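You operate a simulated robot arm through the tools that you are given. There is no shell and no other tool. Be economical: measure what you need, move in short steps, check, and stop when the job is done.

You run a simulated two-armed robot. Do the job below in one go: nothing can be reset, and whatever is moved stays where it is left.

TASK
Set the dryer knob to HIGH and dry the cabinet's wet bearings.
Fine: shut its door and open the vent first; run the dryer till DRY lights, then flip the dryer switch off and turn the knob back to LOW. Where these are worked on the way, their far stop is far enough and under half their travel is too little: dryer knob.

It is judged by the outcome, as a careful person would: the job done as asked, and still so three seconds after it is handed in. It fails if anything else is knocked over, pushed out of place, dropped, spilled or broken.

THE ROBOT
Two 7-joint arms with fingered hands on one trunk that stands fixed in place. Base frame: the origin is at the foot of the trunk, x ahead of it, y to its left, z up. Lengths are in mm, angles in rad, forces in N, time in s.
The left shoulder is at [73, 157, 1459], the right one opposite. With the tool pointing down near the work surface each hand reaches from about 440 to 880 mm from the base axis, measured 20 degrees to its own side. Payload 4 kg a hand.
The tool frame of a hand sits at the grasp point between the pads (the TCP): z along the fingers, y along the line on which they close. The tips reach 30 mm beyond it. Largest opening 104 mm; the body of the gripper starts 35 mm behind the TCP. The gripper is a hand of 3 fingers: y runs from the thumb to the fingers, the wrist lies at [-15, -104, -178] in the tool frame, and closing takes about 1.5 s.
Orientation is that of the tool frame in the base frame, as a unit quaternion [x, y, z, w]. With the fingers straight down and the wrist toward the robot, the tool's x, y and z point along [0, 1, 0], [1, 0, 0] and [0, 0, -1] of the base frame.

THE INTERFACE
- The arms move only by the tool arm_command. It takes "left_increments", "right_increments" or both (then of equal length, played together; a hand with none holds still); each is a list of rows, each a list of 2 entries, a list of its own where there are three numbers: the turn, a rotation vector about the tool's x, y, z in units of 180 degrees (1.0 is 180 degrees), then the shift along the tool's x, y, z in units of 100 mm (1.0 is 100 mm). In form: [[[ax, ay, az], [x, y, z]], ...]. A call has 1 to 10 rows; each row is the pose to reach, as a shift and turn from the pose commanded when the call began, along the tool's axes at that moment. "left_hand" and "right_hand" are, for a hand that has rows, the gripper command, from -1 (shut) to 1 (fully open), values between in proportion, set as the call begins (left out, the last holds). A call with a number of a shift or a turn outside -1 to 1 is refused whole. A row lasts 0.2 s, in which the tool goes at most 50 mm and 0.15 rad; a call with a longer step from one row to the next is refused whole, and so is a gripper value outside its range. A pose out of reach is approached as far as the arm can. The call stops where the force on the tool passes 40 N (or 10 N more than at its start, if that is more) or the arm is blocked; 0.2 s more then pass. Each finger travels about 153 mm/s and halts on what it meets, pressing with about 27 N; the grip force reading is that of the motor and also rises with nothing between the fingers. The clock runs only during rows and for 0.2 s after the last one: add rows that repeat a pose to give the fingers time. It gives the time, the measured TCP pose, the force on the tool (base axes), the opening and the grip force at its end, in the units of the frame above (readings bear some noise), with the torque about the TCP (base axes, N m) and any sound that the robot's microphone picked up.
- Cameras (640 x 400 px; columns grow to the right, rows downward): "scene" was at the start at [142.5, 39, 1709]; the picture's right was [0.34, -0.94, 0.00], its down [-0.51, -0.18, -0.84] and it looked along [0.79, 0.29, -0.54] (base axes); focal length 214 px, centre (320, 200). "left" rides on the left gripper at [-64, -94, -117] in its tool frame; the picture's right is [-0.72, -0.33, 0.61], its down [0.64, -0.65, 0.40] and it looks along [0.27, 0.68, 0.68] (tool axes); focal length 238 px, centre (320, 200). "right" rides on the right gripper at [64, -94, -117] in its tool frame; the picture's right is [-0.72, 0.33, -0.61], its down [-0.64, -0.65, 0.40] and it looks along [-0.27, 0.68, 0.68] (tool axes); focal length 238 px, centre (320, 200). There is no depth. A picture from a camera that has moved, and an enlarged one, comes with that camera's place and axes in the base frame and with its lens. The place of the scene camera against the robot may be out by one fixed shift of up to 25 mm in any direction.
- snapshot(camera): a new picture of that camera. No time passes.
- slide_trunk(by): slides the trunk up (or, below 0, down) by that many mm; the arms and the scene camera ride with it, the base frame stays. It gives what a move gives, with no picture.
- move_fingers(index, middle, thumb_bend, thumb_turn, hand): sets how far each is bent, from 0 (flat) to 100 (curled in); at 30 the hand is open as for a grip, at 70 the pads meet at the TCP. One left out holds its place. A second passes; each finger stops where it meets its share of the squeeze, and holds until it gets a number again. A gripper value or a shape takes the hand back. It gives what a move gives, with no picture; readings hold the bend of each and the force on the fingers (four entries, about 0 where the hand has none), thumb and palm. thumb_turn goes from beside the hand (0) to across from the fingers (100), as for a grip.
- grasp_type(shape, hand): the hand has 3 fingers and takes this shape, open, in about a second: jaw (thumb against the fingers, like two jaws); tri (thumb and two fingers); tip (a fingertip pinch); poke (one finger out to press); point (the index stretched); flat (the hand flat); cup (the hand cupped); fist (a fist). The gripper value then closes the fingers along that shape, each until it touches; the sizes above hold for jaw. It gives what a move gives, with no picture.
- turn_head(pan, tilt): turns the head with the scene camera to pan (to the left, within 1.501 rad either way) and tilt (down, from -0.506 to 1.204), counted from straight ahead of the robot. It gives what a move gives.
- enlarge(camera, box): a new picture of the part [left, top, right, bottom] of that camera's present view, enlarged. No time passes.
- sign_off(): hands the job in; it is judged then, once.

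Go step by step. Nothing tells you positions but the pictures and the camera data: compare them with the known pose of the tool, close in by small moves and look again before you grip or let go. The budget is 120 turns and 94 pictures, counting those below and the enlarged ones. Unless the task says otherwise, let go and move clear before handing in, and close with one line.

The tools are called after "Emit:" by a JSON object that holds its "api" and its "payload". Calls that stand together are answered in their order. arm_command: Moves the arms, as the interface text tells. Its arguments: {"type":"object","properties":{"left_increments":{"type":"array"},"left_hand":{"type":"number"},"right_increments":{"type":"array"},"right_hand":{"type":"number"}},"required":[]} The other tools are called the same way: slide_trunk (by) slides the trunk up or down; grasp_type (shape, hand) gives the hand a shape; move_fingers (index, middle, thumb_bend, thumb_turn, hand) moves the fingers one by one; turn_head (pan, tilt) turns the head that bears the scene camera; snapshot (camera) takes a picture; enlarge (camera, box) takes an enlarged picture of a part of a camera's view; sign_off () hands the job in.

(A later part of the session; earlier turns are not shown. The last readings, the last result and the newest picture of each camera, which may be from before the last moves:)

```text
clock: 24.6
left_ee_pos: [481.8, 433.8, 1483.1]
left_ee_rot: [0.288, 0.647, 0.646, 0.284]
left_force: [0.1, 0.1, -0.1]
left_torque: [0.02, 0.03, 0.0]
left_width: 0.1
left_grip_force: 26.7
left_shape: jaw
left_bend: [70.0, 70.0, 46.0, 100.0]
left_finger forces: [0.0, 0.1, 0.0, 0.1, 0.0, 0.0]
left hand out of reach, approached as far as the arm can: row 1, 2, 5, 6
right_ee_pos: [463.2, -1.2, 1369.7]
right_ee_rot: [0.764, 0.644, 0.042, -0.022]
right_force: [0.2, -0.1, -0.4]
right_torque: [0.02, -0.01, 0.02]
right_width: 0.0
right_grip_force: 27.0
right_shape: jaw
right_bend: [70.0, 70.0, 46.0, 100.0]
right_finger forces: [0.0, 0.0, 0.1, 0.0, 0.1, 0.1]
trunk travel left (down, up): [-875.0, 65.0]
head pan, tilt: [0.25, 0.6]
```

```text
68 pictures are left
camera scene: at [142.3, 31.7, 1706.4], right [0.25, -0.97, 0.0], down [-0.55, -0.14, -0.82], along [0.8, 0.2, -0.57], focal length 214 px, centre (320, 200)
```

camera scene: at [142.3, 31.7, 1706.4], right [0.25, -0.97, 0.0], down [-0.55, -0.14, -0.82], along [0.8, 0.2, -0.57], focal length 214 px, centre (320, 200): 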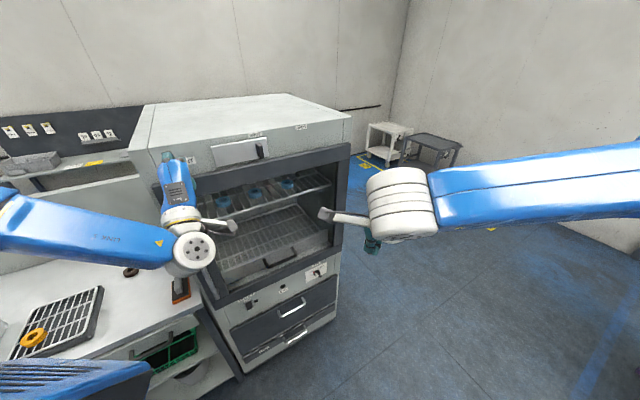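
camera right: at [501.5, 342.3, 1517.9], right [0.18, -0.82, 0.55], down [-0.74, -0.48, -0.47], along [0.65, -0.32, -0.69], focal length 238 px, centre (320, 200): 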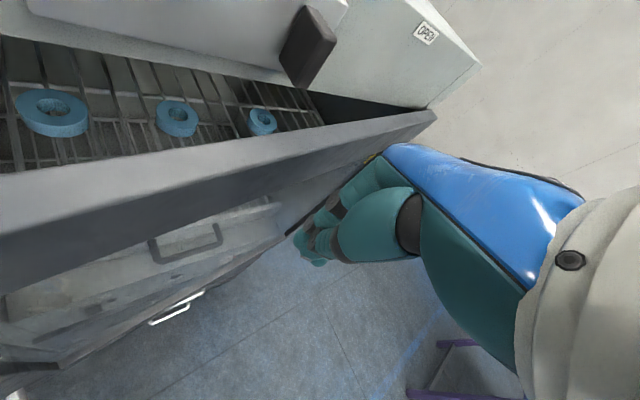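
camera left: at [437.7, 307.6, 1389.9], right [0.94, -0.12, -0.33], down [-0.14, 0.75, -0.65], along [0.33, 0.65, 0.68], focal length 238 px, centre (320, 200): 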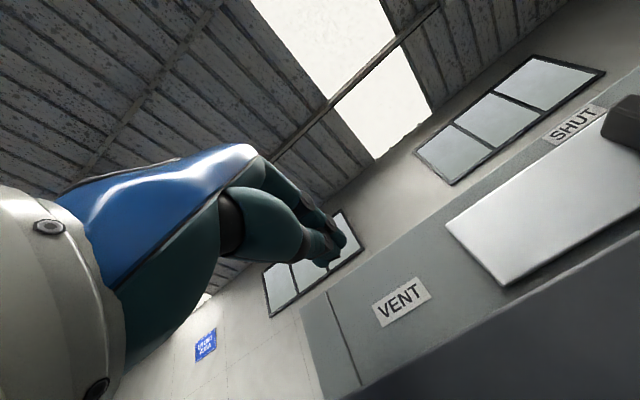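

The left hand now points at the cabinet front; the VENT label is at about [557, 495, 1449]. I'll slide the hand right toward the vent handle's left side, staying off the plate.

Emit:
{"api": "arm_command", "payload": {"left_increments": [[[0, 0, 0], [-0.25, 0, 0]], [[0, 0, 0], [-0.5, 0, 0]], [[0, 0, 0], [-0.75, 0, 0]], [[0, 0, 0], [-0.75, 0, 0]]]}}

Emit:
{"api": "snapshot", "payload": {"camera": "left"}}

Emit:
{"api": "enlarge", "payload": {"camera": "scene", "box": [150, 90, 350, 250]}}

```text
clock: 25.6
left_ee_pos: [544.4, 396.8, 1500.2]
left_ee_rot: [0.285, 0.648, 0.647, 0.282]
left_force: [0.9, 0.0, 0.2]
left_torque: [-0.02, 0.0, -0.03]
left_width: 0.1
left_grip_force: 26.8
left_shape: jaw
left_bend: [70.0, 70.0, 46.0, 100.0]
left_finger forces: [0.0, 0.0, 0.0, 0.0, 0.1, 0.0]
left hand out of reach, approached as far as the arm can: row 1, 2, 3, 4
right_ee_pos: [465.3, -1.0, 1369.1]
right_ee_rot: [0.764, 0.643, 0.042, -0.023]
right_force: [0.3, -0.5, 1.1]
right_torque: [-0.02, 0.02, 0.0]
right_width: 0.2
right_grip_force: 26.5
right_shape: jaw
right_bend: [70.0, 70.0, 46.0, 100.0]
right_finger forces: [0.0, 0.0, 0.0, 0.1, 0.0, 0.1]
trunk travel left (down, up): [-875.0, 65.0]
head pan, tilt: [0.25, 0.6]
```

```text
67 pictures are left
camera left: at [501.0, 270.6, 1407.0], right [0.94, -0.11, -0.33], down [-0.14, 0.75, -0.65], along [0.32, 0.66, 0.68], focal length 238 px, centre (320, 200)
```

left: 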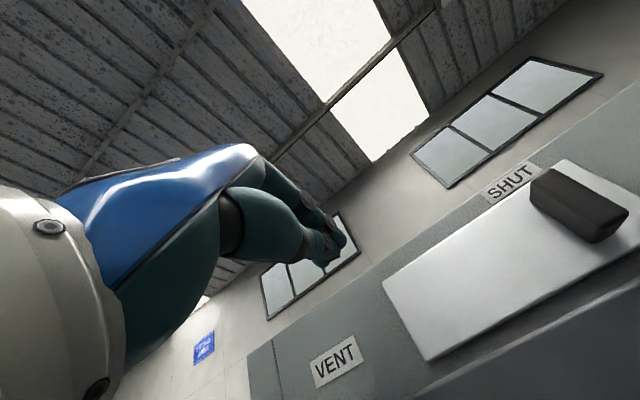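

```text
2.50 times, centred on (250, 170) of scene
camera zoom: at [144.7, 29.1, 1706.2], right [0.25, -0.97, 0.0], down [-0.55, -0.14, -0.82], along [0.8, 0.2, -0.57], focal length 536 px, centre (495, 275)
```

zoom: 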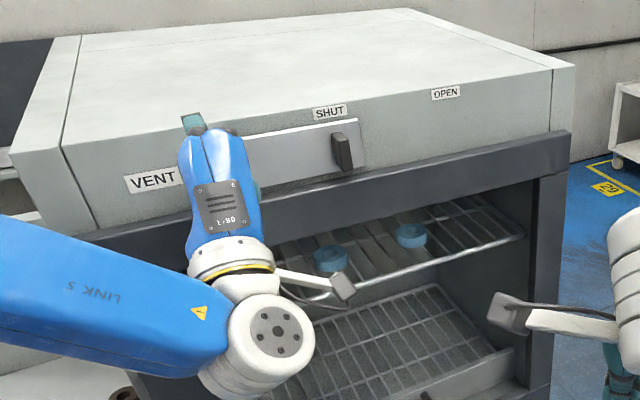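

The arm is cramped this close in. I'll command a point nearer the cabinet, left of the handle, where it is in reach, then look.

Emit:
{"api": "arm_command", "payload": {"left_increments": [[[0, 0, 0], [-0.15, 0.07, 0.25]], [[0, 0, 0], [-0.3, 0.15, 0.5]], [[0, 0, 0], [-0.45, 0.22, 0.75]], [[0, 0, 0], [-0.6, 0.29, 1]], [[0, 0, 0], [-0.6, 0.29, 1]]]}}

Emit:
{"api": "snapshot", "payload": {"camera": "left"}}

Emit:
{"api": "enlarge", "payload": {"camera": "scene", "box": [150, 90, 350, 250]}}

```text
clock: 26.8
left_ee_pos: [651.5, 424.6, 1535.7]
left_ee_rot: [0.285, 0.648, 0.647, 0.283]
left_force: [0.2, -0.6, 0.1]
left_torque: [-0.02, 0.0, 0.01]
left_width: 0.1
left_grip_force: 27.1
left_shape: jaw
left_bend: [70.0, 70.0, 46.0, 100.0]
left_finger forces: [0.0, 0.1, 0.1, 0.0, 0.1, 0.1]
left hand out of reach, approached as far as the arm can: row 4, 5
right_ee_pos: [466.3, -0.8, 1368.3]
right_ee_rot: [0.764, 0.643, 0.042, -0.024]
right_force: [-0.1, -1.0, 0.0]
right_torque: [-0.03, 0.0, 0.02]
right_width: 0.0
right_grip_force: 27.3
right_shape: jaw
right_bend: [70.0, 70.0, 46.0, 100.0]
right_finger forces: [0.0, 0.0, 0.0, 0.0, 0.1, 0.0]
trunk travel left (down, up): [-875.0, 65.0]
head pan, tilt: [0.25, 0.6]
```

```text
65 pictures are left
camera left: at [608.2, 298.1, 1442.5], right [0.94, -0.11, -0.33], down [-0.14, 0.75, -0.65], along [0.32, 0.66, 0.68], focal length 238 px, centre (320, 200)
```

left: 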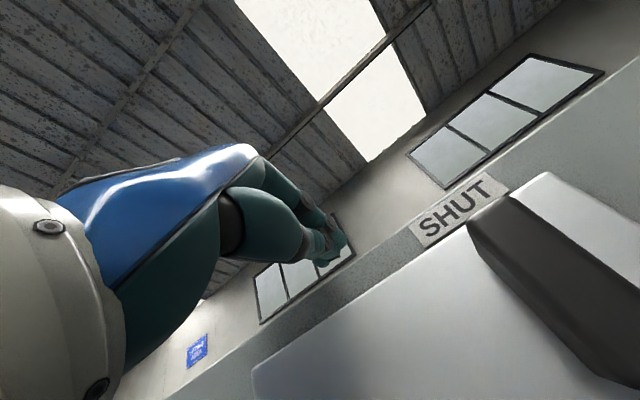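

```text
2.50 times, centred on (250, 170) of scene
camera zoom: at [144.8, 30.0, 1706.2], right [0.25, -0.97, 0.0], down [-0.55, -0.14, -0.82], along [0.8, 0.2, -0.57], focal length 536 px, centre (495, 275)
```

zoom: 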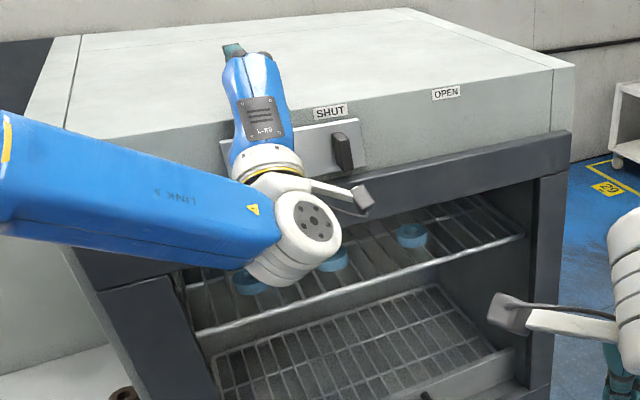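

The commanded pose resets to the one actually reached, so the hand is now slightly over the cabinet top. I'll back out, then lower left of the handle.

Emit:
{"api": "arm_command", "payload": {"left_increments": [[[0, 0, 0], [0, 0, -0.35]], [[0, 0, 0], [0, 0, -0.7]], [[0, 0, 0], [0, 0, -1]]]}}

Emit:
{"api": "arm_command", "payload": {"left_increments": [[[0, 0, 0], [-0.15, -0.25, 0]], [[0, 0, 0], [-0.25, -0.5, 0]], [[0, 0, 0], [-0.35, -0.7, 0]], [[0, 0, 0], [-0.35, -0.7, 0]]]}}

Emit:
{"api": "snapshot", "payload": {"camera": "left"}}

Emit:
{"api": "enlarge", "payload": {"camera": "scene", "box": [150, 90, 350, 250]}}

```text
clock: 27.6
left_ee_pos: [576.5, 352.7, 1538.4]
left_ee_rot: [0.284, 0.648, 0.648, 0.283]
left_force: [-0.4, 0.7, 1.2]
left_torque: [-0.05, -0.02, 0.02]
left_width: 0.0
left_grip_force: 26.7
left_shape: jaw
left_bend: [70.0, 70.0, 46.0, 100.0]
left_finger forces: [0.1, 0.0, 0.0, 0.0, 0.0, 0.0]
right_ee_pos: [464.1, -4.1, 1369.1]
right_ee_rot: [0.764, 0.643, 0.043, -0.023]
right_force: [0.2, -0.1, -0.5]
right_torque: [0.02, -0.03, -0.04]
right_width: 0.4
right_grip_force: 26.6
right_shape: jaw
right_bend: [70.0, 70.0, 46.0, 100.0]
right_finger forces: [0.0, 0.0, 0.0, 0.0, 0.0, 0.1]
trunk travel left (down, up): [-875.0, 65.0]
head pan, tilt: [0.25, 0.6]
```

```text
clock: 28.6
left_ee_pos: [584.6, 359.3, 1506.9]
left_ee_rot: [0.286, 0.648, 0.647, 0.283]
left_force: [-0.3, -0.7, -0.5]
left_torque: [0.02, 0.0, -0.03]
left_width: 0.1
left_grip_force: 27.1
left_shape: jaw
left_bend: [70.0, 70.0, 46.0, 100.0]
left_finger forces: [0.0, 0.0, 0.0, 0.0, 0.1, 0.0]
left hand out of reach, approached as far as the arm can: row 1, 2, 3, 4
right_ee_pos: [466.4, -0.8, 1370.1]
right_ee_rot: [0.764, 0.643, 0.042, -0.023]
right_force: [0.5, 0.0, -0.6]
right_torque: [-0.01, 0.01, 0.0]
right_width: 0.1
right_grip_force: 26.8
right_shape: jaw
right_bend: [70.0, 70.0, 46.0, 100.0]
right_finger forces: [0.0, 0.0, 0.0, 0.1, 0.1, 0.1]
trunk travel left (down, up): [-875.0, 65.0]
head pan, tilt: [0.25, 0.6]
```

```text
63 pictures are left
camera left: at [540.6, 233.5, 1413.6], right [0.94, -0.11, -0.33], down [-0.14, 0.75, -0.65], along [0.32, 0.66, 0.68], focal length 238 px, centre (320, 200)
```

left: 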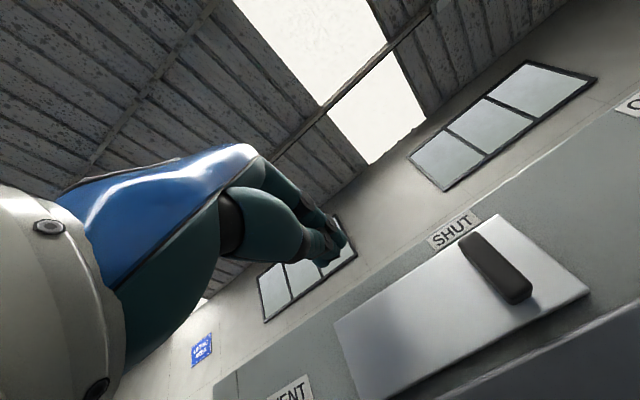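

```text
2.50 times, centred on (250, 170) of scene
camera zoom: at [144.9, 29.1, 1706.2], right [0.25, -0.97, 0.0], down [-0.55, -0.14, -0.82], along [0.8, 0.2, -0.57], focal length 536 px, centre (495, 275)
```

zoom: 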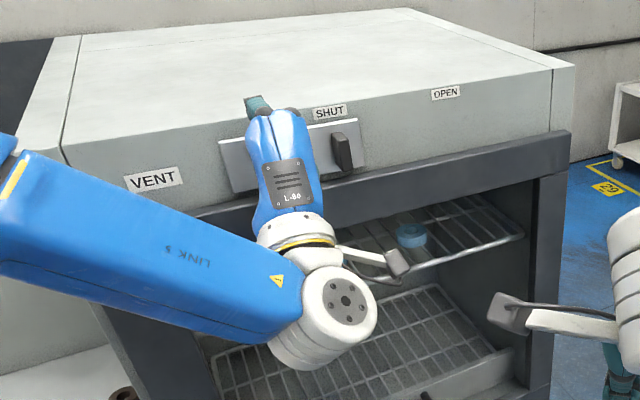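

From here I have a clear view of the handle, whose bottom-left is at about [677, 356, 1431]. I'm at the right lateral position but too high, so I'll lower the trunk.

Emit:
{"api": "slide_trunk", "payload": {"by": -48}}

Emit:
{"api": "snapshot", "payload": {"camera": "left"}}

Emit:
{"api": "enlarge", "payload": {"camera": "scene", "box": [150, 60, 350, 220]}}

```text
clock: 29.5
left_ee_pos: [585.5, 359.3, 1458.1]
left_ee_rot: [0.286, 0.648, 0.647, 0.282]
left_force: [-0.1, -0.6, -0.6]
left_torque: [-0.06, 0.0, -0.02]
left_width: 0.0
left_grip_force: 27.3
left_shape: jaw
left_bend: [70.0, 70.0, 46.0, 100.0]
left_finger forces: [0.1, 0.0, 0.0, 0.1, 0.0, 0.0]
right_ee_pos: [466.8, -1.7, 1320.3]
right_ee_rot: [0.764, 0.643, 0.042, -0.024]
right_force: [0.1, 0.1, -0.2]
right_torque: [-0.01, -0.01, -0.02]
right_width: 0.0
right_grip_force: 26.9
right_shape: jaw
right_bend: [70.0, 70.0, 46.0, 100.0]
right_finger forces: [0.0, 0.0, 0.0, 0.0, 0.1, 0.1]
trunk travel left (down, up): [-827.0, 113.0]
head pan, tilt: [0.25, 0.6]
```

```text
61 pictures are left
camera left: at [541.0, 233.5, 1365.5], right [0.94, -0.11, -0.33], down [-0.14, 0.75, -0.65], along [0.32, 0.66, 0.68], focal length 238 px, centre (320, 200)
```

left: 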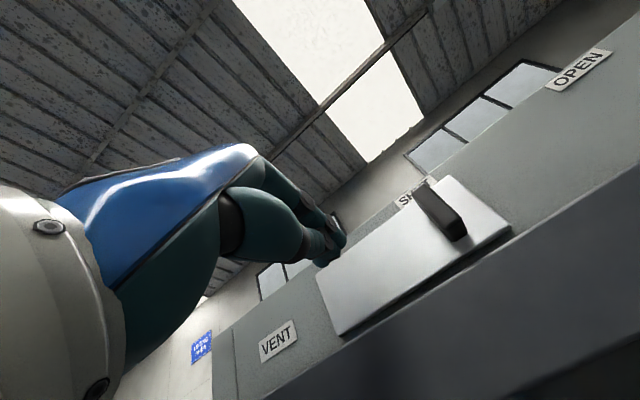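

```text
2.50 times, centred on (250, 140) of scene
camera zoom: at [145.7, 29.2, 1658.1], right [0.25, -0.97, 0.0], down [-0.55, -0.14, -0.82], along [0.8, 0.2, -0.57], focal length 536 px, centre (495, 350)
```

zoom: 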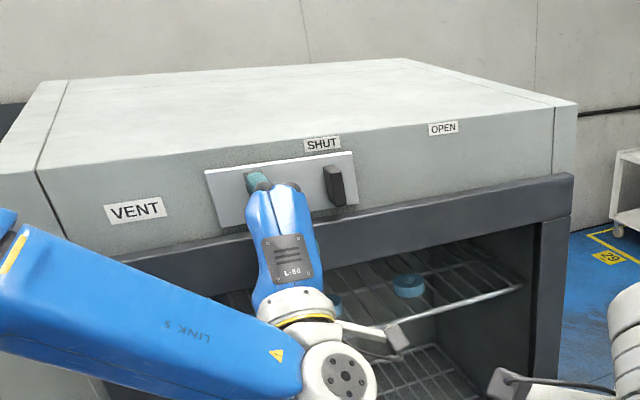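

The fingers are level with the handle (z 1432–1468), which is about 73 mm to the right and 66 mm ahead of the TCP. I'll advance until the tips are near the plate.

Emit:
{"api": "arm_command", "payload": {"left_increments": [[[0, 0, 0], [0, 0, 0.15]], [[0, 0, 0], [0, 0, 0.3]], [[0, 0, 0], [0, 0, 0.42]], [[0, 0, 0], [0, 0, 0.52]], [[0, 0, 0], [0, 0, 0.52]]]}}

Emit:
{"api": "snapshot", "payload": {"camera": "left"}}

Emit:
{"api": "enlarge", "payload": {"camera": "scene", "box": [180, 80, 320, 180]}}

```text
clock: 30.7
left_ee_pos: [614.3, 389.4, 1466.9]
left_ee_rot: [0.288, 0.645, 0.649, 0.284]
left_force: [-7.8, -10.6, 3.1]
left_torque: [0.04, -0.06, -0.01]
left_width: 0.2
left_grip_force: 27.2
left_shape: jaw
left_bend: [70.0, 70.0, 46.0, 100.0]
left_finger forces: [0.0, 0.0, 0.1, 0.0, 0.0, 0.0]
left hand out of reach, approached as far as the arm can: row 3, 4, 5
right_ee_pos: [461.8, -8.5, 1322.3]
right_ee_rot: [0.764, 0.643, 0.045, -0.025]
right_force: [-0.6, -0.3, 0.1]
right_torque: [0.01, 0.03, -0.01]
right_width: 0.1
right_grip_force: 26.9
right_shape: jaw
right_bend: [70.0, 70.0, 46.0, 100.0]
right_finger forces: [0.0, 0.0, 0.0, 0.0, 0.0, 0.0]
trunk travel left (down, up): [-827.0, 113.0]
head pan, tilt: [0.25, 0.6]
```

```text
59 pictures are left
camera left: at [570.8, 263.4, 1373.2], right [0.94, -0.12, -0.33], down [-0.13, 0.75, -0.65], along [0.32, 0.65, 0.69], focal length 238 px, centre (320, 200)
```

left: 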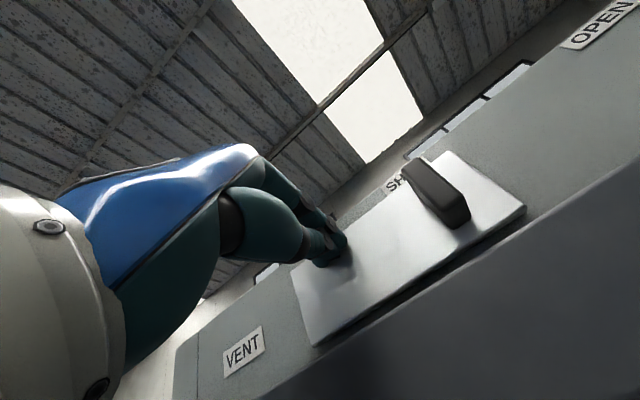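

```text
4.00 times, centred on (250, 130) of scene
camera zoom: at [138.5, 20.3, 1658.9], right [0.25, -0.97, 0.0], down [-0.55, -0.14, -0.83], along [0.8, 0.21, -0.56], focal length 858 px, centre (600, 480)
```

zoom: 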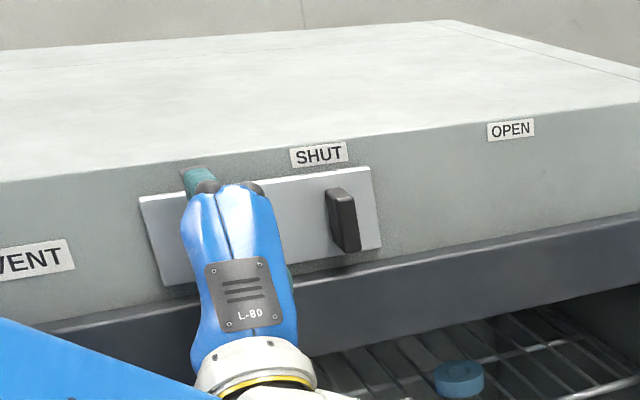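

The tips touch the plate (13 N). I'll back off 8 mm, drop 15 mm with the trunk, and start sliding right.

Emit:
{"api": "arm_command", "payload": {"left_increments": [[[0, 0, 0], [0, 0, -0.06]], [[0, 0, 0], [0, 0, -0.08]]]}}

Emit:
{"api": "slide_trunk", "payload": {"by": -16}}

Emit:
{"api": "arm_command", "payload": {"left_increments": [[[0, 0, 0], [-0.12, 0, 0]], [[0, 0, 0], [-0.24, 0, 0]], [[0, 0, 0], [-0.36, 0, 0]], [[0, 0, 0], [-0.48, 0, 0]], [[0, 0, 0], [-0.48, 0, 0]]]}}

Emit:
{"api": "snapshot", "payload": {"camera": "left"}}

Emit:
{"api": "enlarge", "payload": {"camera": "scene", "box": [180, 80, 320, 180]}}

```text
clock: 31.3
left_ee_pos: [611.7, 392.9, 1462.2]
left_ee_rot: [0.287, 0.648, 0.647, 0.282]
left_force: [-1.6, -2.7, 0.2]
left_torque: [-0.02, -0.03, -0.02]
left_width: 0.0
left_grip_force: 27.2
left_shape: jaw
left_bend: [70.0, 70.0, 46.0, 100.0]
left_finger forces: [0.1, 0.0, 0.0, 0.0, 0.0, 0.1]
right_ee_pos: [465.5, -1.9, 1321.6]
right_ee_rot: [0.764, 0.644, 0.043, -0.023]
right_force: [-0.2, 0.6, -0.3]
right_torque: [0.0, 0.03, -0.01]
right_width: 0.0
right_grip_force: 26.5
right_shape: jaw
right_bend: [70.0, 70.0, 46.0, 100.0]
right_finger forces: [0.0, 0.0, 0.0, 0.0, 0.0, 0.0]
trunk travel left (down, up): [-827.0, 113.0]
head pan, tilt: [0.25, 0.6]
```

```text
clock: 31.9
left_ee_pos: [611.2, 392.3, 1446.0]
left_ee_rot: [0.287, 0.648, 0.647, 0.283]
left_force: [-1.9, -1.7, -0.4]
left_torque: [-0.02, 0.05, 0.0]
left_width: 0.0
left_grip_force: 26.7
left_shape: jaw
left_bend: [70.0, 70.0, 46.0, 100.0]
left_finger forces: [0.0, 0.1, 0.0, 0.0, 0.0, 0.1]
right_ee_pos: [465.0, -2.3, 1304.6]
right_ee_rot: [0.764, 0.643, 0.043, -0.024]
right_force: [-0.3, 0.6, -0.1]
right_torque: [-0.01, -0.01, 0.0]
right_width: 0.1
right_grip_force: 26.9
right_shape: jaw
right_bend: [70.0, 70.0, 46.0, 100.0]
right_finger forces: [0.1, 0.0, 0.0, 0.1, 0.1, 0.0]
trunk travel left (down, up): [-811.0, 129.0]
head pan, tilt: [0.25, 0.6]
```

```text
clock: 33.1
left_ee_pos: [620.9, 376.9, 1465.3]
left_ee_rot: [0.288, 0.648, 0.646, 0.283]
left_force: [0.3, -0.4, -0.3]
left_torque: [0.0, -0.04, 0.01]
left_width: 0.0
left_grip_force: 26.9
left_shape: jaw
left_bend: [70.0, 70.0, 46.0, 100.0]
left_finger forces: [0.0, 0.1, 0.1, 0.0, 0.1, 0.0]
left hand out of reach, approached as far as the arm can: row 1, 2, 3, 4, 5
right_ee_pos: [465.4, -1.0, 1304.8]
right_ee_rot: [0.765, 0.643, 0.043, -0.023]
right_force: [0.6, -0.8, -1.0]
right_torque: [-0.03, 0.0, -0.05]
right_width: 0.1
right_grip_force: 26.8
right_shape: jaw
right_bend: [70.0, 70.0, 46.0, 100.0]
right_finger forces: [0.1, 0.0, 0.0, 0.0, 0.1, 0.0]
trunk travel left (down, up): [-811.0, 129.0]
head pan, tilt: [0.25, 0.6]
```

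```text
57 pictures are left
camera left: at [576.8, 250.3, 1371.8], right [0.94, -0.12, -0.33], down [-0.14, 0.75, -0.65], along [0.32, 0.66, 0.68], focal length 238 px, centre (320, 200)
```

left: 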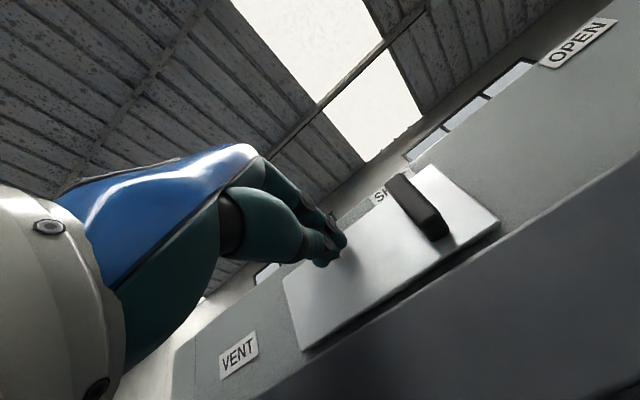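

```text
4.00 times, centred on (250, 130) of scene
camera zoom: at [145.3, 29.1, 1642.1], right [0.25, -0.97, 0.0], down [-0.55, -0.14, -0.82], along [0.8, 0.2, -0.57], focal length 858 px, centre (600, 480)
```

zoom: 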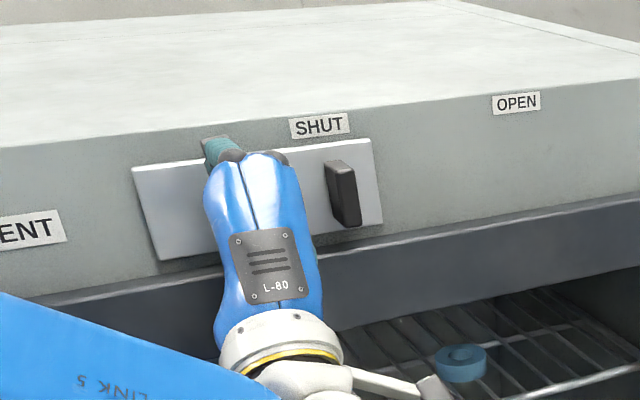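

The left arm is too folded to slide right here. The right arm lines up much better with this direction, so I'll park the left arm out to the left and use the right arm for the vent.

Emit:
{"api": "arm_command", "payload": {"left_increments": [[[0, 0, 0], [0.2, 0, -0.3]], [[0, 0, 0], [0.5, 0, -0.5]], [[0, 0, 0], [0.9, 0, -0.6]], [[0, 0, 0], [1, 0, -0.7]]]}}

Emit:
{"api": "arm_command", "payload": {"left_increments": [[[0, 0, 0], [0.4, 0, 0]], [[0, 0, 0], [0.8, 0, 0]], [[0, 0, 0], [1, 0, 0]]]}}

Emit:
{"api": "arm_command", "payload": {"left_increments": [[[0, 0, 0], [0.4, 0, 0]], [[0, 0, 0], [0.8, 0, 0]], [[0, 0, 0], [1, 0, 0]]]}}

Emit:
{"api": "snapshot", "payload": {"camera": "scene"}}

```text
clock: 34.1
left_ee_pos: [500.9, 404.7, 1465.0]
left_ee_rot: [0.286, 0.648, 0.647, 0.283]
left_force: [0.7, -0.3, 0.5]
left_torque: [0.01, 0.03, 0.03]
left_width: 0.0
left_grip_force: 27.1
left_shape: jaw
left_bend: [70.0, 70.0, 46.0, 100.0]
left_finger forces: [0.1, 0.1, 0.0, 0.1, 0.1, 0.0]
right_ee_pos: [465.9, -0.1, 1305.5]
right_ee_rot: [0.764, 0.643, 0.042, -0.023]
right_force: [0.3, -0.2, -0.7]
right_torque: [0.0, -0.02, 0.0]
right_width: 0.0
right_grip_force: 27.1
right_shape: jaw
right_bend: [70.0, 70.0, 46.0, 100.0]
right_finger forces: [0.0, 0.1, 0.0, 0.0, 0.1, 0.1]
trunk travel left (down, up): [-811.0, 129.0]
head pan, tilt: [0.25, 0.6]
```

```text
clock: 35.0
left_ee_pos: [431.8, 482.0, 1465.2]
left_ee_rot: [0.286, 0.648, 0.646, 0.284]
left_force: [0.0, 0.3, 0.3]
left_torque: [0.06, 0.03, 0.01]
left_width: 0.0
left_grip_force: 26.9
left_shape: jaw
left_bend: [70.0, 70.0, 46.0, 100.0]
left_finger forces: [0.1, 0.0, 0.0, 0.0, 0.0, 0.1]
right_ee_pos: [463.8, 3.5, 1305.2]
right_ee_rot: [0.765, 0.643, 0.041, -0.021]
right_force: [-1.4, 0.7, 0.1]
right_torque: [-0.01, 0.01, 0.0]
right_width: 0.0
right_grip_force: 27.2
right_shape: jaw
right_bend: [70.0, 70.0, 46.0, 100.0]
right_finger forces: [0.0, 0.0, 0.1, 0.0, 0.0, 0.0]
trunk travel left (down, up): [-811.0, 129.0]
head pan, tilt: [0.25, 0.6]
```

```text
clock: 35.8
left_ee_pos: [366.5, 554.1, 1465.0]
left_ee_rot: [0.287, 0.649, 0.646, 0.282]
left_force: [0.2, -0.7, 0.5]
left_torque: [-0.04, -0.01, 0.01]
left_width: 0.0
left_grip_force: 26.8
left_shape: jaw
left_bend: [70.0, 70.0, 46.0, 100.0]
left_finger forces: [0.0, 0.0, 0.0, 0.1, 0.0, 0.1]
right_ee_pos: [467.0, 2.0, 1304.3]
right_ee_rot: [0.764, 0.644, 0.041, -0.023]
right_force: [-0.4, 0.1, -0.8]
right_torque: [-0.03, 0.0, 0.01]
right_width: 0.0
right_grip_force: 27.1
right_shape: jaw
right_bend: [70.0, 70.0, 46.0, 100.0]
right_finger forces: [0.0, 0.0, 0.0, 0.1, 0.1, 0.0]
trunk travel left (down, up): [-811.0, 129.0]
head pan, tilt: [0.25, 0.6]
```

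```text
55 pictures are left
camera scene: at [143.9, 33.9, 1642.1], right [0.25, -0.97, 0.0], down [-0.55, -0.14, -0.82], along [0.8, 0.2, -0.57], focal length 214 px, centre (320, 200)
```

scene: 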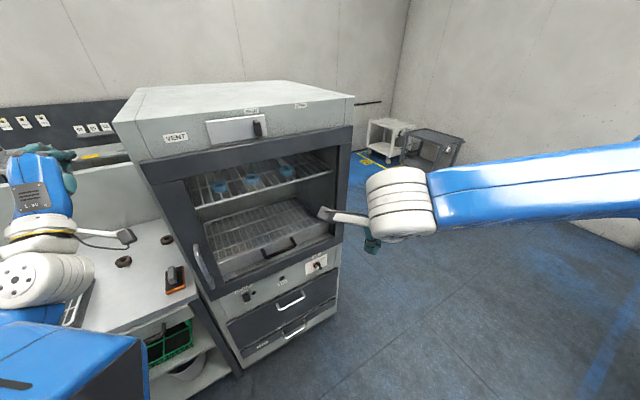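

The left arm is parked. Now I'll rotate the right hand to point at the cabinet front while raising it.

Emit:
{"api": "arm_command", "payload": {"right_increments": [[[-0.0368, 0.0172, -0.0203], [0.15, 0, -0.15]], [[-0.0735, 0.0343, -0.0407], [0.3, 0, -0.3]], [[-0.1103, 0.0515, -0.061], [0.5, 0, -0.5]], [[-0.147, 0.0686, -0.0813], [0.65, 0, -0.65]], [[-0.1838, 0.0858, -0.1017], [0.8, 0, -0.8]], [[-0.2206, 0.1029, -0.122], [1, 0, -1]]]}}

Emit:
{"api": "arm_command", "payload": {"right_increments": [[[-0.0368, 0.0172, -0.0203], [0, 0, 0]], [[-0.0735, 0.0343, -0.0407], [0, 0, 0]], [[-0.1103, 0.0515, -0.061], [0, 0, 0]], [[-0.147, 0.0686, -0.0813], [0, 0, 0]], [[-0.1838, 0.0858, -0.1017], [0, 0, 0]], [[-0.2206, 0.1029, -0.122], [0, 0, 0]]]}}

Emit:
{"api": "snapshot", "payload": {"camera": "scene"}}

Emit:
{"api": "snapshot", "payload": {"camera": "right"}}

```text
clock: 37.1
left_ee_pos: [366.1, 549.2, 1466.6]
left_ee_rot: [0.287, 0.648, 0.647, 0.282]
left_force: [-0.2, -0.2, 0.2]
left_torque: [0.03, -0.01, -0.01]
left_width: 0.0
left_grip_force: 27.4
left_shape: jaw
left_bend: [70.0, 70.0, 46.0, 100.0]
left_finger forces: [0.0, 0.0, 0.0, 0.1, 0.0, 0.0]
right_ee_pos: [477.9, 85.9, 1413.0]
right_ee_rot: [0.576, 0.709, 0.38, 0.143]
right_force: [-0.5, 0.9, 0.5]
right_torque: [-0.01, -0.01, 0.02]
right_width: 0.0
right_grip_force: 26.8
right_shape: jaw
right_bend: [70.0, 70.0, 46.0, 100.0]
right_finger forces: [0.0, 0.0, 0.0, 0.0, 0.0, 0.0]
trunk travel left (down, up): [-811.0, 129.0]
head pan, tilt: [0.25, 0.6]
```

```text
clock: 38.0
left_ee_pos: [368.4, 549.6, 1464.7]
left_ee_rot: [0.288, 0.649, 0.646, 0.28]
left_force: [-0.2, -0.2, 0.3]
left_torque: [0.0, -0.02, 0.02]
left_width: 0.2
left_grip_force: 26.9
left_shape: jaw
left_bend: [70.0, 70.0, 46.0, 100.0]
left_finger forces: [0.0, 0.0, 0.0, 0.0, 0.0, 0.0]
right_ee_pos: [514.8, 35.9, 1368.5]
right_ee_rot: [0.548, 0.635, 0.523, 0.148]
right_force: [0.9, 0.4, 0.5]
right_torque: [-0.01, -0.01, 0.01]
right_width: 0.0
right_grip_force: 26.9
right_shape: jaw
right_bend: [70.0, 70.0, 46.0, 100.0]
right_finger forces: [0.1, 0.0, 0.1, 0.1, 0.0, 0.0]
trunk travel left (down, up): [-811.0, 129.0]
head pan, tilt: [0.25, 0.6]
stopped in row 4 (right hand): the arm was blocked; the commanded pose is now the measured one
```

```text
54 pictures are left
camera scene: at [142.2, 43.5, 1636.0], right [0.32, -0.95, 0.0], down [-0.59, -0.2, -0.78], along [0.74, 0.25, -0.62], focal length 214 px, centre (320, 200)
```

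scene: 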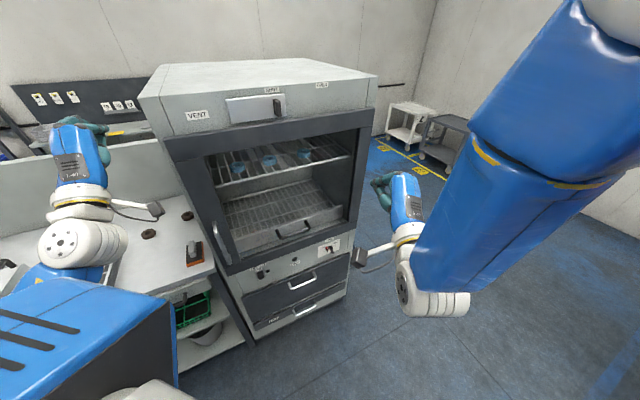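

```text
53 pictures are left
camera right: at [351.6, 45.5, 1362.2], right [-0.04, -0.97, 0.24], down [0.18, -0.25, -0.95], along [0.98, 0.01, 0.18], focal length 238 px, centre (320, 200)
```

right: 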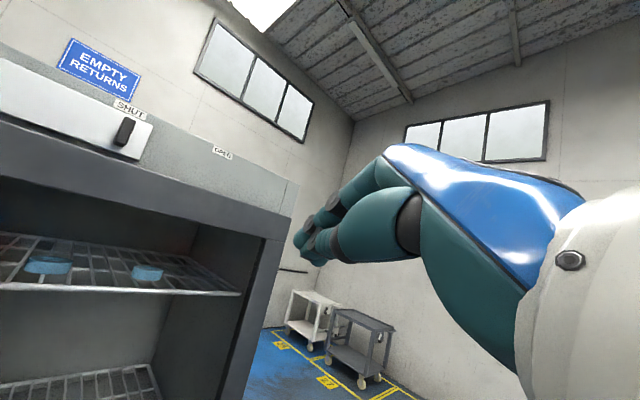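

The right elbow came up against the head region and blocked. The fingers already point forward and slightly down, which is usable, so I'll move the hand outward toward the vent to unfold the arm.

Emit:
{"api": "arm_command", "payload": {"right_increments": [[[0, 0, 0], [0.2, 0.08, 0.2]], [[0, 0, 0], [0.45, 0.16, 0.35]], [[0, 0, 0], [0.7, 0.24, 0.45]], [[0, 0, 0], [0.95, 0.31, 0.55]]]}}

Emit:
{"api": "snapshot", "payload": {"camera": "scene"}}

```text
clock: 39.0
left_ee_pos: [365.2, 544.9, 1468.3]
left_ee_rot: [0.287, 0.647, 0.648, 0.281]
left_force: [0.4, 0.5, -0.2]
left_torque: [-0.02, -0.07, 0.02]
left_width: 0.0
left_grip_force: 26.5
left_shape: jaw
left_bend: [70.0, 70.0, 46.0, 100.0]
left_finger forces: [0.1, 0.0, 0.0, 0.0, 0.0, 0.1]
right_ee_pos: [536.2, 135.7, 1408.3]
right_ee_rot: [0.545, 0.637, 0.524, 0.15]
right_force: [-0.7, 0.3, 0.3]
right_torque: [0.02, 0.02, 0.02]
right_width: 0.0
right_grip_force: 26.8
right_shape: jaw
right_bend: [70.0, 70.0, 46.0, 100.0]
right_finger forces: [0.0, 0.0, 0.0, 0.1, 0.0, 0.0]
trunk travel left (down, up): [-811.0, 129.0]
head pan, tilt: [0.25, 0.6]
```

```text
52 pictures are left
camera scene: at [144.4, 29.1, 1642.2], right [0.25, -0.97, 0.0], down [-0.55, -0.14, -0.82], along [0.8, 0.2, -0.57], focal length 214 px, centre (320, 200)
```

scene: 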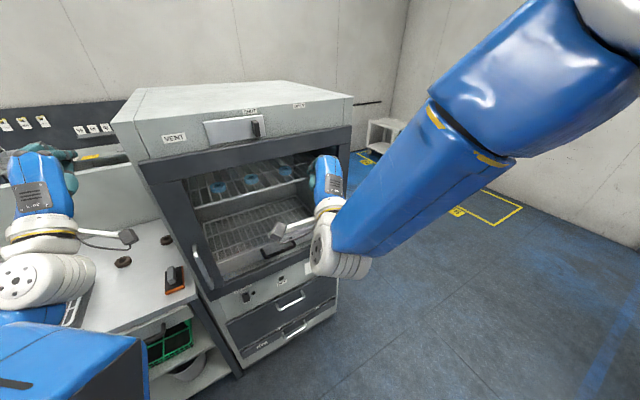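

The arm is free now. I'll continue to the standoff point left of the vent handle.

Emit:
{"api": "arm_command", "payload": {"right_increments": [[[0, 0, 0], [0.25, 0.08, 0.14]], [[0, 0, 0], [0.5, 0.16, 0.28]], [[0, 0, 0], [0.75, 0.24, 0.42]], [[0, 0, 0], [0.95, 0.31, 0.55]]]}}

Emit:
{"api": "arm_command", "payload": {"right_increments": [[[0, 0, 0], [0.25, 0.08, 0.14]], [[0, 0, 0], [0.5, 0.16, 0.28]], [[0, 0, 0], [0.75, 0.24, 0.42]], [[0, 0, 0], [0.95, 0.31, 0.55]]]}}

Emit:
{"api": "snapshot", "payload": {"camera": "right"}}

Emit:
{"api": "enlarge", "payload": {"camera": "scene", "box": [150, 60, 370, 220]}}

```text
clock: 40.0
left_ee_pos: [364.0, 544.8, 1468.3]
left_ee_rot: [0.287, 0.647, 0.648, 0.281]
left_force: [-0.1, 1.1, 0.1]
left_torque: [0.0, 0.0, 0.01]
left_width: 0.0
left_grip_force: 27.1
left_shape: jaw
left_bend: [70.0, 70.0, 46.0, 100.0]
left_finger forces: [0.0, 0.1, 0.1, 0.0, 0.0, 0.1]
right_ee_pos: [557.5, 240.5, 1447.8]
right_ee_rot: [0.544, 0.638, 0.524, 0.151]
right_force: [-0.3, 0.3, 0.4]
right_torque: [-0.01, -0.02, 0.01]
right_width: 0.0
right_grip_force: 26.9
right_shape: jaw
right_bend: [70.0, 70.0, 46.0, 100.0]
right_finger forces: [0.0, 0.1, 0.1, 0.0, 0.0, 0.0]
trunk travel left (down, up): [-811.0, 129.0]
head pan, tilt: [0.25, 0.6]
```

```text
clock: 41.1
left_ee_pos: [364.5, 541.3, 1469.3]
left_ee_rot: [0.289, 0.645, 0.649, 0.281]
left_force: [0.0, -0.8, -0.2]
left_torque: [0.01, 0.0, 0.01]
left_width: 0.1
left_grip_force: 27.0
left_shape: jaw
left_bend: [70.0, 70.0, 46.0, 100.0]
left_finger forces: [0.0, 0.0, 0.0, 0.0, 0.0, 0.1]
right_ee_pos: [634.0, 274.9, 1563.2]
right_ee_rot: [0.576, 0.575, 0.561, 0.154]
right_force: [-0.4, 0.7, -0.3]
right_torque: [-0.01, -0.01, -0.03]
right_width: 0.0
right_grip_force: 27.5
right_shape: jaw
right_bend: [70.0, 70.0, 46.0, 100.0]
right_finger forces: [0.1, 0.0, 0.0, 0.1, 0.1, 0.1]
trunk travel left (down, up): [-811.0, 129.0]
head pan, tilt: [0.25, 0.6]
stopped in row 4 (right hand): the arm was blocked; the commanded pose is now the measured one
```

```text
51 pictures are left
camera right: at [473.3, 302.8, 1553.9], right [-0.14, -0.98, 0.13], down [0.2, -0.16, -0.97], along [0.97, -0.11, 0.22], focal length 238 px, centre (320, 200)
```

right: 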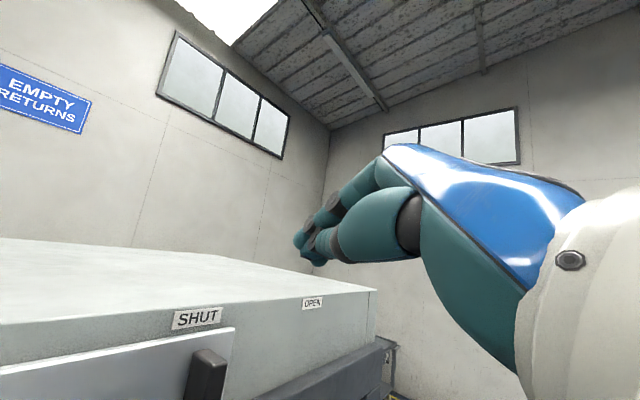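

```text
2.50 times, centred on (260, 140) of scene
camera zoom: at [144.4, 28.8, 1642.2], right [0.25, -0.97, 0.0], down [-0.55, -0.14, -0.82], along [0.8, 0.2, -0.57], focal length 536 px, centre (470, 350)
```

zoom: 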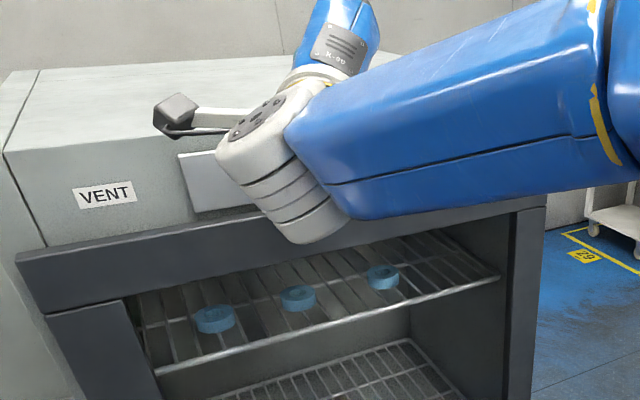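

The arm hit a joint limit in that pose and went high. I'll retreat and use a 45° downward-pointing orientation, which should suit the arm better.

Emit:
{"api": "arm_command", "payload": {"right_increments": [[[0, 0, 0], [0, 0, -0.45]], [[0.0263, 0.0046, -0.0338], [0, 0, -0.8]], [[0.0527, 0.0091, -0.0677], [0, 0, -1]], [[0.079, 0.0137, -0.1015], [0, 0, -1]], [[0.1053, 0.0183, -0.1353], [0, 0, -1]], [[0.1317, 0.0228, -0.1692], [0, 0, -1]], [[0.158, 0.0274, -0.203], [0, 0, -1]]]}}

Emit:
{"api": "snapshot", "payload": {"camera": "right"}}

Emit:
{"api": "snapshot", "payload": {"camera": "scene"}}

```text
clock: 42.7
left_ee_pos: [364.7, 542.7, 1469.5]
left_ee_rot: [0.288, 0.646, 0.648, 0.282]
left_force: [-0.6, -1.4, -0.1]
left_torque: [0.01, -0.01, 0.01]
left_width: 0.2
left_grip_force: 26.5
left_shape: jaw
left_bend: [70.0, 70.0, 46.0, 100.0]
left_finger forces: [0.1, 0.0, 0.1, 0.0, 0.0, 0.1]
right_ee_pos: [551.3, 228.7, 1597.7]
right_ee_rot: [0.363, 0.849, 0.353, 0.152]
right_force: [0.9, 0.4, -0.8]
right_torque: [0.04, -0.01, -0.02]
right_width: 0.1
right_grip_force: 27.4
right_shape: jaw
right_bend: [70.0, 70.0, 46.0, 100.0]
right_finger forces: [0.1, 0.1, 0.0, 0.0, 0.0, 0.0]
trunk travel left (down, up): [-811.0, 129.0]
head pan, tilt: [0.25, 0.6]
```

```text
49 pictures are left
camera right: at [398.4, 174.3, 1612.2], right [0.35, -0.66, 0.67], down [0.32, -0.59, -0.75], along [0.88, 0.47, 0.01], focal length 238 px, centre (320, 200)
```

right: 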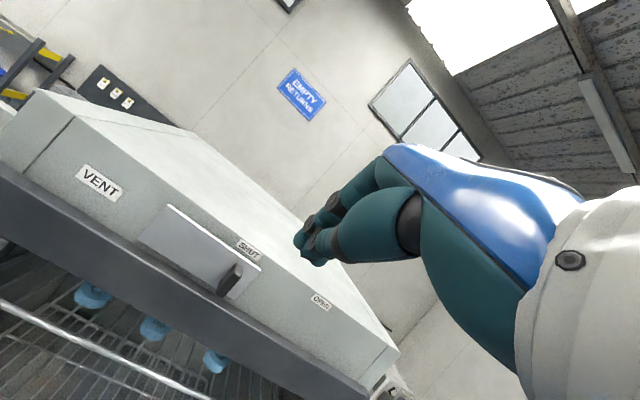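

```text
48 pictures are left
camera scene: at [143.2, 29.2, 1642.3], right [0.25, -0.97, 0.0], down [-0.55, -0.14, -0.82], along [0.8, 0.2, -0.57], focal length 214 px, centre (320, 200)
```

scene: 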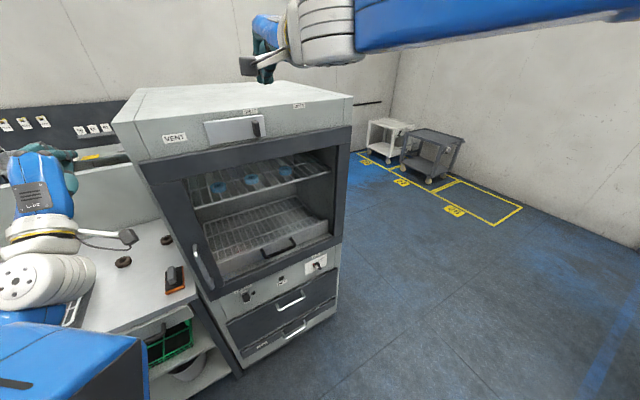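

This orientation works and the view confirms the handle at [684, 349, 1450]. I'll drop the trunk 127 mm, then move to the standoff left of the handle.

Emit:
{"api": "slide_trunk", "payload": {"by": -127}}

Emit:
{"api": "arm_command", "payload": {"right_increments": [[[0, 0, 0], [0.11, 0.19, 0.19]], [[0, 0, 0], [0.21, 0.38, 0.38]], [[0, 0, 0], [0.32, 0.57, 0.57]], [[0, 0, 0], [0.42, 0.76, 0.76]], [[0, 0, 0], [0.42, 0.76, 0.76]]]}}

Emit:
{"api": "snapshot", "payload": {"camera": "right"}}

Emit:
{"api": "snapshot", "payload": {"camera": "scene"}}

```text
clock: 44.2
left_ee_pos: [363.4, 545.2, 1340.6]
left_ee_rot: [0.288, 0.646, 0.648, 0.281]
left_force: [0.0, 0.4, -0.4]
left_torque: [0.0, 0.0, -0.03]
left_width: 0.2
left_grip_force: 27.4
left_shape: jaw
left_bend: [70.0, 70.0, 46.0, 100.0]
left_finger forces: [0.1, 0.0, 0.1, 0.1, 0.0, 0.0]
right_ee_pos: [550.1, 232.7, 1470.8]
right_ee_rot: [0.364, 0.849, 0.351, 0.153]
right_force: [-0.6, -0.8, 0.4]
right_torque: [-0.02, 0.03, -0.01]
right_width: 0.2
right_grip_force: 26.4
right_shape: jaw
right_bend: [70.0, 70.0, 46.0, 100.0]
right_finger forces: [0.0, 0.1, 0.1, 0.1, 0.1, 0.1]
trunk travel left (down, up): [-684.0, 256.0]
head pan, tilt: [0.25, 0.6]
```

```text
clock: 45.4
left_ee_pos: [364.6, 543.5, 1341.3]
left_ee_rot: [0.288, 0.647, 0.648, 0.281]
left_force: [0.2, 0.3, 0.0]
left_torque: [-0.01, -0.05, 0.02]
left_width: 0.0
left_grip_force: 26.5
left_shape: jaw
left_bend: [70.0, 70.0, 46.0, 100.0]
left_finger forces: [0.1, 0.1, 0.0, 0.0, 0.0, 0.1]
right_ee_pos: [602.9, 337.0, 1466.9]
right_ee_rot: [0.365, 0.848, 0.352, 0.153]
right_force: [-0.2, 0.1, 0.1]
right_torque: [-0.01, 0.01, 0.01]
right_width: 0.1
right_grip_force: 26.9
right_shape: jaw
right_bend: [70.0, 70.0, 46.0, 100.0]
right_finger forces: [0.1, 0.0, 0.0, 0.1, 0.0, 0.0]
trunk travel left (down, up): [-684.0, 256.0]
head pan, tilt: [0.25, 0.6]
```

```text
47 pictures are left
camera right: at [450.2, 281.5, 1483.0], right [0.34, -0.66, 0.67], down [0.32, -0.59, -0.75], along [0.88, 0.47, 0.01], focal length 238 px, centre (320, 200)
```

right: 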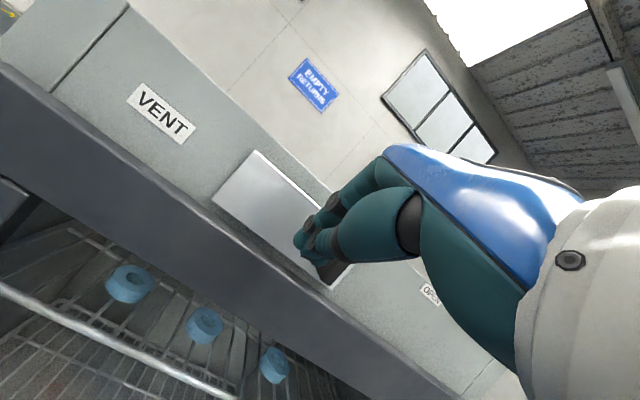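

```text
46 pictures are left
camera scene: at [143.6, 31.8, 1515.2], right [0.25, -0.97, 0.0], down [-0.55, -0.14, -0.82], along [0.8, 0.2, -0.57], focal length 214 px, centre (320, 200)
```

scene: 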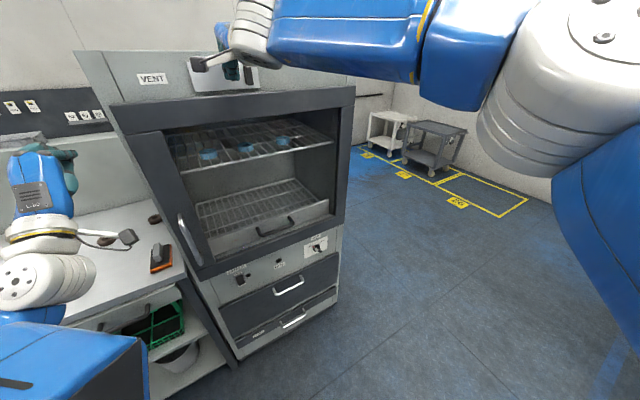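

The right hand is left of the handle and about 50 mm off the plate. I'll advance until contact.

Emit:
{"api": "arm_command", "payload": {"right_increments": [[[0, 0, 0], [0.1, 0.1, 0.1]], [[0, 0, 0], [0.12, 0.2, 0.2]], [[0, 0, 0], [0.12, 0.28, 0.28]], [[0, 0, 0], [0.12, 0.35, 0.35]], [[0, 0, 0], [0.12, 0.42, 0.42]]]}}

Emit:
{"api": "snapshot", "payload": {"camera": "right"}}

Emit:
{"api": "enlarge", "payload": {"camera": "scene", "box": [150, 40, 350, 140]}}

```text
clock: 46.5
left_ee_pos: [363.8, 537.2, 1343.8]
left_ee_rot: [0.288, 0.644, 0.65, 0.281]
left_force: [0.0, 0.2, 0.3]
left_torque: [0.02, 0.0, -0.02]
left_width: 0.1
left_grip_force: 27.3
left_shape: jaw
left_bend: [70.0, 70.0, 46.0, 100.0]
left_finger forces: [0.1, 0.0, 0.0, 0.0, 0.0, 0.0]
right_ee_pos: [700.0, 279.3, 1529.6]
right_ee_rot: [0.425, 0.803, 0.385, 0.161]
right_force: [0.2, 0.3, -0.5]
right_torque: [-0.03, 0.04, -0.03]
right_width: 0.0
right_grip_force: 26.7
right_shape: jaw
right_bend: [70.0, 70.0, 46.0, 100.0]
right_finger forces: [0.0, 0.0, 0.0, 0.0, 0.1, 0.0]
right hand out of reach, approached as far as the arm can: row 5
trunk travel left (down, up): [-684.0, 256.0]
head pan, tilt: [0.25, 0.6]
stopped in row 5 (right hand): the arm was blocked; the commanded pose is now the measured one
```

```text
45 pictures are left
camera right: at [541.7, 243.3, 1538.3], right [0.24, -0.76, 0.6], down [0.25, -0.55, -0.8], along [0.94, 0.34, 0.06], focal length 238 px, centre (320, 200)
```

right: 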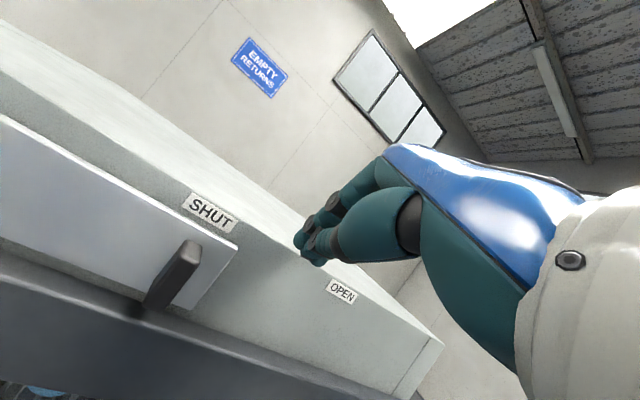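

```text
3.20 times, centred on (250, 90) of scene
camera zoom: at [144.8, 26.9, 1515.2], right [0.25, -0.97, 0.0], down [-0.55, -0.14, -0.82], along [0.8, 0.2, -0.57], focal length 686 px, centre (544, 552)
```

zoom: 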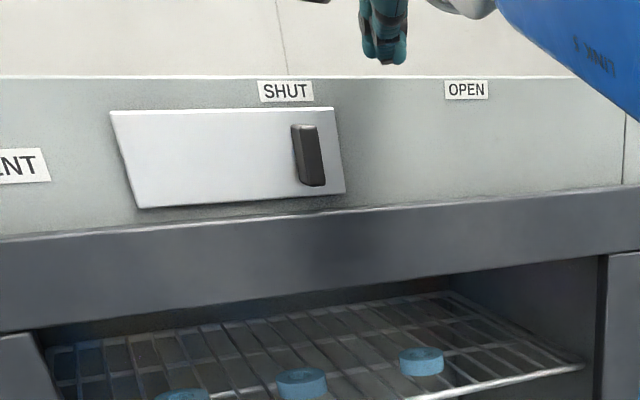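

The arm runs out of reach with the trunk this low, so I'll pull back up and left, then raise the trunk so the shoulder is level with the vent.

Emit:
{"api": "arm_command", "payload": {"right_increments": [[[0, 0, 0], [0, 0, -0.4]], [[0.0119, 0.0079, -0.0226], [0.25, -0.1, -0.7]], [[0.0237, 0.0158, -0.0452], [0.6, -0.2, -0.8]], [[0.0237, 0.0158, -0.0452], [0.8, -0.2, -0.8]], [[0.0237, 0.0158, -0.0452], [1, -0.2, -0.8]]]}}

Emit:
{"api": "slide_trunk", "payload": {"by": 175}}

Emit:
{"api": "snapshot", "payload": {"camera": "scene"}}

```text
clock: 47.7
left_ee_pos: [362.4, 544.9, 1341.8]
left_ee_rot: [0.287, 0.646, 0.648, 0.283]
left_force: [0.5, 0.3, -0.2]
left_torque: [0.0, -0.01, -0.03]
left_width: 0.1
left_grip_force: 27.2
left_shape: jaw
left_bend: [70.0, 70.0, 46.0, 100.0]
left_finger forces: [0.0, 0.0, 0.0, 0.0, 0.1, 0.0]
right_ee_pos: [577.2, 328.0, 1571.4]
right_ee_rot: [0.36, 0.851, 0.35, 0.155]
right_force: [-0.8, 0.8, 0.4]
right_torque: [-0.02, -0.04, 0.01]
right_width: 0.1
right_grip_force: 27.6
right_shape: jaw
right_bend: [70.0, 70.0, 46.0, 100.0]
right_finger forces: [0.0, 0.0, 0.0, 0.1, 0.1, 0.1]
trunk travel left (down, up): [-684.0, 256.0]
head pan, tilt: [0.25, 0.6]
```

```text
clock: 49.7
left_ee_pos: [363.5, 541.9, 1516.5]
left_ee_rot: [0.286, 0.646, 0.649, 0.281]
left_force: [1.0, -0.2, -0.2]
left_torque: [-0.01, 0.04, -0.04]
left_width: 0.0
left_grip_force: 26.6
left_shape: jaw
left_bend: [70.0, 70.0, 46.0, 100.0]
left_finger forces: [0.1, 0.0, 0.0, 0.0, 0.0, 0.0]
right_ee_pos: [578.6, 321.7, 1746.7]
right_ee_rot: [0.361, 0.85, 0.351, 0.154]
right_force: [0.5, -0.1, -0.2]
right_torque: [0.04, -0.01, -0.02]
right_width: 0.0
right_grip_force: 27.1
right_shape: jaw
right_bend: [70.0, 70.0, 46.0, 100.0]
right_finger forces: [0.0, 0.0, 0.0, 0.0, 0.0, 0.1]
trunk travel left (down, up): [-859.0, 81.0]
head pan, tilt: [0.25, 0.6]
```

```text
43 pictures are left
camera scene: at [143.5, 31.8, 1690.2], right [0.25, -0.97, 0.0], down [-0.55, -0.14, -0.82], along [0.8, 0.2, -0.57], focal length 214 px, centre (320, 200)
```

scene: 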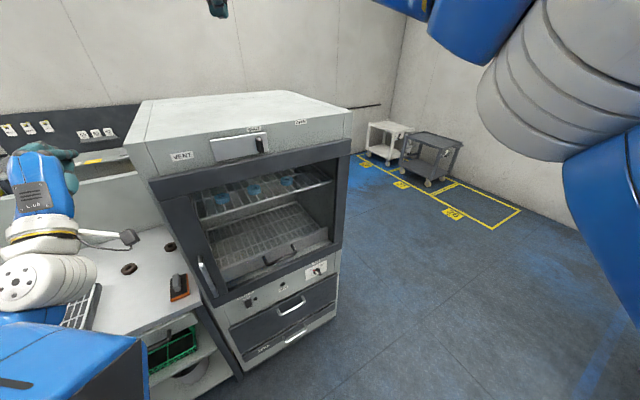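

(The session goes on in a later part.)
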